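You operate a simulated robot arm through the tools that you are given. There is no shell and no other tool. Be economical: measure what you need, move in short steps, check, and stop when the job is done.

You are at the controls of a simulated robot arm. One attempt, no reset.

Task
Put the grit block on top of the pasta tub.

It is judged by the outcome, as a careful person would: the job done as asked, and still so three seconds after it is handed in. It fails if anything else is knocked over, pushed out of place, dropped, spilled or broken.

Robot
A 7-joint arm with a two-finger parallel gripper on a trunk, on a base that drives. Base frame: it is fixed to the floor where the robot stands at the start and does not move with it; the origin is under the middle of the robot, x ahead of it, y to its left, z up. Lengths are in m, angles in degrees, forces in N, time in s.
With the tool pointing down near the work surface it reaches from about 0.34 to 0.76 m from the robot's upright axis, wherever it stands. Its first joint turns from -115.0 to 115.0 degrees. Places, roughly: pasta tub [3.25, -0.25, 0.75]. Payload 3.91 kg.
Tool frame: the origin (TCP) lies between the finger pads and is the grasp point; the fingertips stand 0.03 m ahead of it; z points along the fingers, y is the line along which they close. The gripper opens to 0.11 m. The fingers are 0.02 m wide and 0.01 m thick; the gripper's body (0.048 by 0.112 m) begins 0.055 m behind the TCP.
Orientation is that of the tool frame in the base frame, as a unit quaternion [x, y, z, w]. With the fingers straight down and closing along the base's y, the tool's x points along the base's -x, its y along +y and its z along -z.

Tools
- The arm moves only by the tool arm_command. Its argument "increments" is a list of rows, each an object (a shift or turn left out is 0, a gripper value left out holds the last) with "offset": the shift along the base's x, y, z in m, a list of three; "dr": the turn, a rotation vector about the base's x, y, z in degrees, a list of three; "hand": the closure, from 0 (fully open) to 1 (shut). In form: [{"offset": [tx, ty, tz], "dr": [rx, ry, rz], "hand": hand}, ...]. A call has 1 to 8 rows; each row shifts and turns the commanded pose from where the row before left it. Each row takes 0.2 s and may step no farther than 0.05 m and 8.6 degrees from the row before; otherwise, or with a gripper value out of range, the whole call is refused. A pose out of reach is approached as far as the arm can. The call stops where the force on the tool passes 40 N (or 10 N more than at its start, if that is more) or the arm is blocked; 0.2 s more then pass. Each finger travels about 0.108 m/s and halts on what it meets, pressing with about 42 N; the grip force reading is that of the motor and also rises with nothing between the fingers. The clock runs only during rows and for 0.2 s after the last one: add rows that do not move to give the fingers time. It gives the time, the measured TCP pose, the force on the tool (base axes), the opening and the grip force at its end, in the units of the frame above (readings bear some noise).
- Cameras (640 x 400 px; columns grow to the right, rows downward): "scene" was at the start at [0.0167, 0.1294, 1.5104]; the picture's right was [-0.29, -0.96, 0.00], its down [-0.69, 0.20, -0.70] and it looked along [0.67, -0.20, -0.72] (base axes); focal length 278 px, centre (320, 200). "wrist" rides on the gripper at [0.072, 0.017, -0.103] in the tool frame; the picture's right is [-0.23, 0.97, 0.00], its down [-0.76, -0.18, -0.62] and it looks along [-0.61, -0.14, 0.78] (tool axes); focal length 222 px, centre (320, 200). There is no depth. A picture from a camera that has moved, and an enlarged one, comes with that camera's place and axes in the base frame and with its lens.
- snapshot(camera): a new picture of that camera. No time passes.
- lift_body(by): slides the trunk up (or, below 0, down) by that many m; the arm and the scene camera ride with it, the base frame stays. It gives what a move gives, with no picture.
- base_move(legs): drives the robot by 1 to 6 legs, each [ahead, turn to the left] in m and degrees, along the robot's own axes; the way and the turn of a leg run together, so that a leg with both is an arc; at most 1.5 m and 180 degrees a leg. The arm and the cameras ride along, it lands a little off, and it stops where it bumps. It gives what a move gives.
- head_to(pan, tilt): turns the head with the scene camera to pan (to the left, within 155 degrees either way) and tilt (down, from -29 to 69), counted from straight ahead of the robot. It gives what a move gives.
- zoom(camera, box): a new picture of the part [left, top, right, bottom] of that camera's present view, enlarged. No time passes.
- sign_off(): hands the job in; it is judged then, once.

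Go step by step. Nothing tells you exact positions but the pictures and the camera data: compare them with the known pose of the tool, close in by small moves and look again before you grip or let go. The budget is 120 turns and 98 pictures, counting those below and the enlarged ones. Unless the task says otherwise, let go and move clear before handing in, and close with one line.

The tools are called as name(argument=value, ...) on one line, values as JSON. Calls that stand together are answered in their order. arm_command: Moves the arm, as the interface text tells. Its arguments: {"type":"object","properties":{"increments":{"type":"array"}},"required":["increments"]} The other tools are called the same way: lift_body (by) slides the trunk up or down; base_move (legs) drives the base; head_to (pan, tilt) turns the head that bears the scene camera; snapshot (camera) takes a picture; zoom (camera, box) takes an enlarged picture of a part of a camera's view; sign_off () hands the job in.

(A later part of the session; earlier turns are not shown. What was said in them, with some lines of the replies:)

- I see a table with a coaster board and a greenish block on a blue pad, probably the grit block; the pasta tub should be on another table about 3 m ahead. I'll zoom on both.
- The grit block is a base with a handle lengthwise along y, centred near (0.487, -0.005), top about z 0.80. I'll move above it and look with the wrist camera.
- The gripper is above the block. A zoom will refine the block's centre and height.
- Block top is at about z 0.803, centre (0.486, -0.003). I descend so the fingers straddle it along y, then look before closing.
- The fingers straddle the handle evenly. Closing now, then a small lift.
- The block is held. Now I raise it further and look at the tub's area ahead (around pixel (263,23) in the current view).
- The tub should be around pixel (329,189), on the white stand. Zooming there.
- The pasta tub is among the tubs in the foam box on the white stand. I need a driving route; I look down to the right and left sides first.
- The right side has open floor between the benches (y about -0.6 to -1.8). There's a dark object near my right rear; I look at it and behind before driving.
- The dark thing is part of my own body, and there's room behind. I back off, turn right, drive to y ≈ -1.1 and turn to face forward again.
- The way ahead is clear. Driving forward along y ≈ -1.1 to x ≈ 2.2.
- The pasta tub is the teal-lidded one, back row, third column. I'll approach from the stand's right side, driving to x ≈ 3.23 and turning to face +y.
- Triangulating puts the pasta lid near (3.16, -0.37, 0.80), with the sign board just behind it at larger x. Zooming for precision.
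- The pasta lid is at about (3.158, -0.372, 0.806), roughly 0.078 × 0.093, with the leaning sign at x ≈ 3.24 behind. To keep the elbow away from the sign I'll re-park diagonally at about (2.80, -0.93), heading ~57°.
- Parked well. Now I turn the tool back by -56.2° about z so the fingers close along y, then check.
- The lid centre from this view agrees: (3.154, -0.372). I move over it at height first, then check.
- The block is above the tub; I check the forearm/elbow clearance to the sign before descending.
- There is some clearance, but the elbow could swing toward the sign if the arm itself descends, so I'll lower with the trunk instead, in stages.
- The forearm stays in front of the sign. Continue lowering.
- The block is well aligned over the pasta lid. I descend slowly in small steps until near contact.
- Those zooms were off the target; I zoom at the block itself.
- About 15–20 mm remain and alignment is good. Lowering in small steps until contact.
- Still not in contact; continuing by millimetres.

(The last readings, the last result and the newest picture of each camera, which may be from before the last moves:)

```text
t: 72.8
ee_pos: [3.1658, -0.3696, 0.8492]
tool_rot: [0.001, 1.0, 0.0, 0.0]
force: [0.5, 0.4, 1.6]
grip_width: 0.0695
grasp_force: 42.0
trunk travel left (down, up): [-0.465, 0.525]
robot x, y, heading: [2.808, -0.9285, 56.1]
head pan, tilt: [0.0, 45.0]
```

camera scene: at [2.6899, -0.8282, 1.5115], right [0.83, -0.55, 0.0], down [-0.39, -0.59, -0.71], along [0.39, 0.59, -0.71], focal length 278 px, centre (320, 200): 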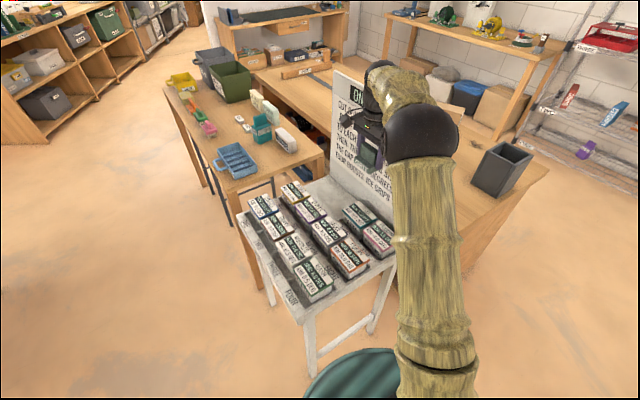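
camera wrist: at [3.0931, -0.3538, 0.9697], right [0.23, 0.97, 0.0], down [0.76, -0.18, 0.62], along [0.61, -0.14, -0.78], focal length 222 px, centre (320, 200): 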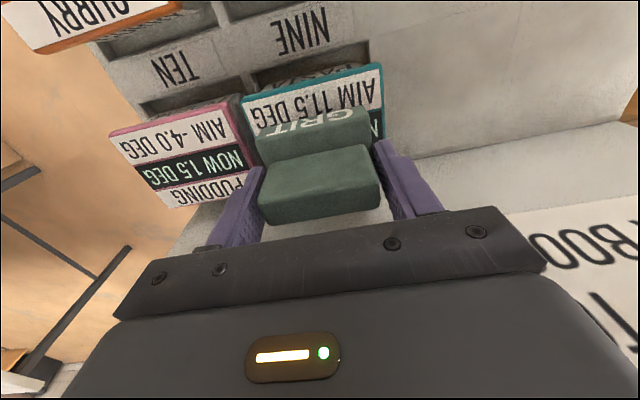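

The vertical force just turned positive, suggesting first contact. One more millimetre and a look.

arm_command(increments=[{"offset": [0, 0, -0.001]}, {}])

zoom(camera="scene", box=[330, 145, 400, 205])

zoom(camera="wrist", box=[220, 50, 420, 170])

```text
t: 73.5
ee_pos: [3.1653, -0.3704, 0.8501]
tool_rot: [0.002, 1.0, 0.002, 0.001]
force: [1.7, 1.6, 11.3]
grip_width: 0.0694
grasp_force: 42.2
trunk travel left (down, up): [-0.465, 0.525]
robot x, y, heading: [2.8043, -0.9251, 56.3]
head pan, tilt: [0.0, 45.0]
```

```text
6.67 times, centred on (365, 175) of scene
camera zoom: at [2.6895, -0.8288, 1.3516], right [0.83, -0.55, 0.0], down [-0.39, -0.59, -0.71], along [0.39, 0.59, -0.71], focal length 1854 px, centre (20, 367)
```

zoom: 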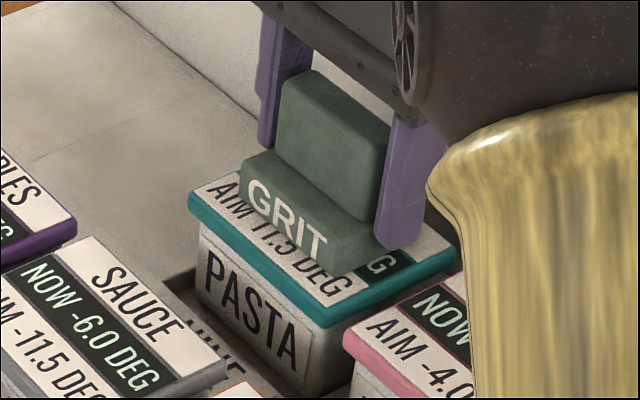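

```text
3.20 times, centred on (320, 110) of wrist
camera zoom: at [3.0925, -0.3543, 0.954], right [0.23, 0.97, 0.0], down [0.76, -0.18, 0.62], along [0.61, -0.14, -0.78], focal length 711 px, centre (320, 488)
```

zoom: 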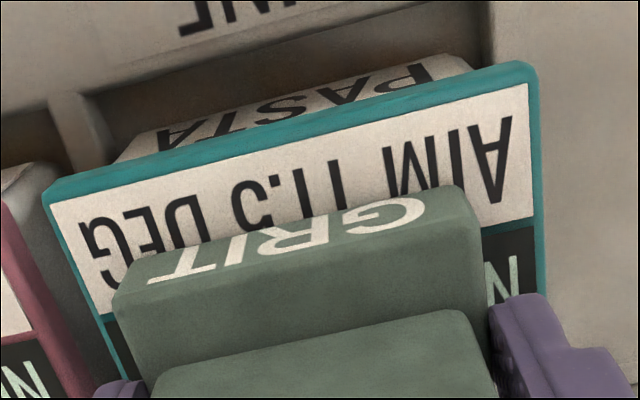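

The block is seated (11 N contact). Releasing gently, then retreating straight up.

arm_command(increments=[{"offset": [0, 0, 0.001]}, {"hand": 0.3}, {"hand": 0.15}, {"hand": 0.1}, {}])

zoom(camera="scene", box=[330, 145, 400, 205])

```text
t: 74.7
ee_pos: [3.1652, -0.3697, 0.8494]
tool_rot: [0.001, 1.0, 0.001, 0.001]
force: [-0.2, 0.4, -0.2]
grip_width: 0.099
grasp_force: 0.0
trunk travel left (down, up): [-0.465, 0.525]
robot x, y, heading: [2.8071, -0.9356, 56.4]
head pan, tilt: [0.0, 45.0]
```

```text
6.67 times, centred on (365, 175) of scene
camera zoom: at [2.6899, -0.8281, 1.3515], right [0.83, -0.55, 0.0], down [-0.39, -0.59, -0.71], along [0.39, 0.59, -0.71], focal length 1854 px, centre (20, 367)
```

zoom: 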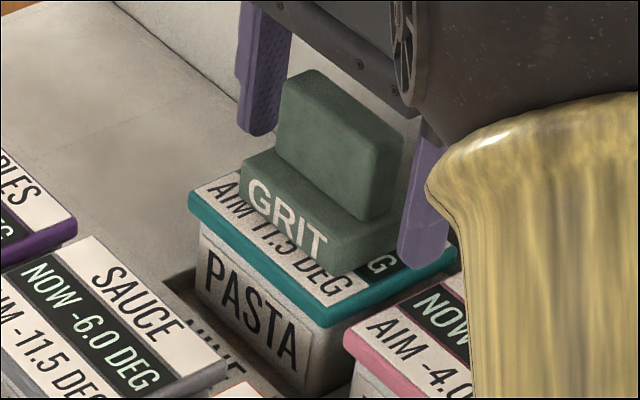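

Released cleanly. I rise a little with the arm, then with the trunk, the way I came.

arm_command(increments=[{"offset": [0, 0, 0.015]}, {"offset": [0, 0, 0.03]}, {}])

lift_body(by=0.16)

arm_command(increments=[{"offset": [-0.018, -0.033, 0.02]}, {"offset": [-0.018, -0.033, 0.02]}, {"offset": [-0.018, -0.033, 0.01]}, {"offset": [-0.018, -0.033, 0]}, {"offset": [-0.018, -0.033, 0]}, {}])

snapshot(camera="scene")

zoom(camera="scene", box=[310, 180, 410, 260])

```text
t: 75.5
ee_pos: [3.1656, -0.3706, 0.8948]
tool_rot: [0.001, 1.0, 0.0, 0.0]
force: [0.3, 0.0, -0.5]
grip_width: 0.0991
grasp_force: 0.0
trunk travel left (down, up): [-0.465, 0.525]
robot x, y, heading: [2.807, -0.9274, 56.5]
head pan, tilt: [0.0, 45.0]
```

```text
t: 77.3
ee_pos: [3.1656, -0.3696, 1.0548]
tool_rot: [0.0, 1.0, 0.0, 0.0]
force: [-0.2, 0.5, -0.4]
grip_width: 0.0987
grasp_force: 0.0
trunk travel left (down, up): [-0.625, 0.365]
robot x, y, heading: [2.8014, -0.9313, 56.2]
head pan, tilt: [0.0, 45.0]
```

```text
t: 78.7
ee_pos: [3.0756, -0.535, 1.1043]
tool_rot: [0.001, 1.0, 0.0, 0.0]
force: [-0.7, 0.3, 0.6]
grip_width: 0.0993
grasp_force: 0.0
trunk travel left (down, up): [-0.625, 0.365]
robot x, y, heading: [2.8037, -0.9309, 56.1]
head pan, tilt: [0.0, 45.0]
```

```text
49 pictures are left
camera scene: at [2.6899, -0.8281, 1.5114], right [0.83, -0.55, 0.0], down [-0.39, -0.59, -0.71], along [0.39, 0.59, -0.71], focal length 278 px, centre (320, 200)
```

scene: 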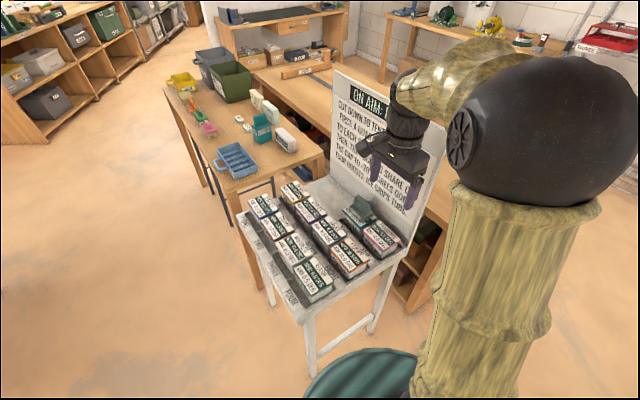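

```text
5.00 times, centred on (360, 220) of scene
camera zoom: at [2.6899, -0.8281, 1.5114], right [0.83, -0.55, 0.0], down [-0.39, -0.59, -0.71], along [0.39, 0.59, -0.71], focal length 1391 px, centre (120, 100)
```

zoom: 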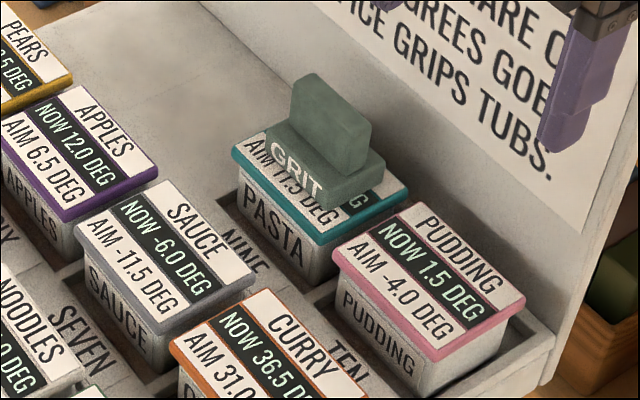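

The grit block sits flat on the pasta tub's lid, nothing else looks disturbed, and the arm is clear. Handing in.

sign_off()

```text
The job is handed in.
```

The grit block is sitting flat on the pasta tub's lid, the gripper has let go and moved clear, and nothing else looked out of place in the last picture.
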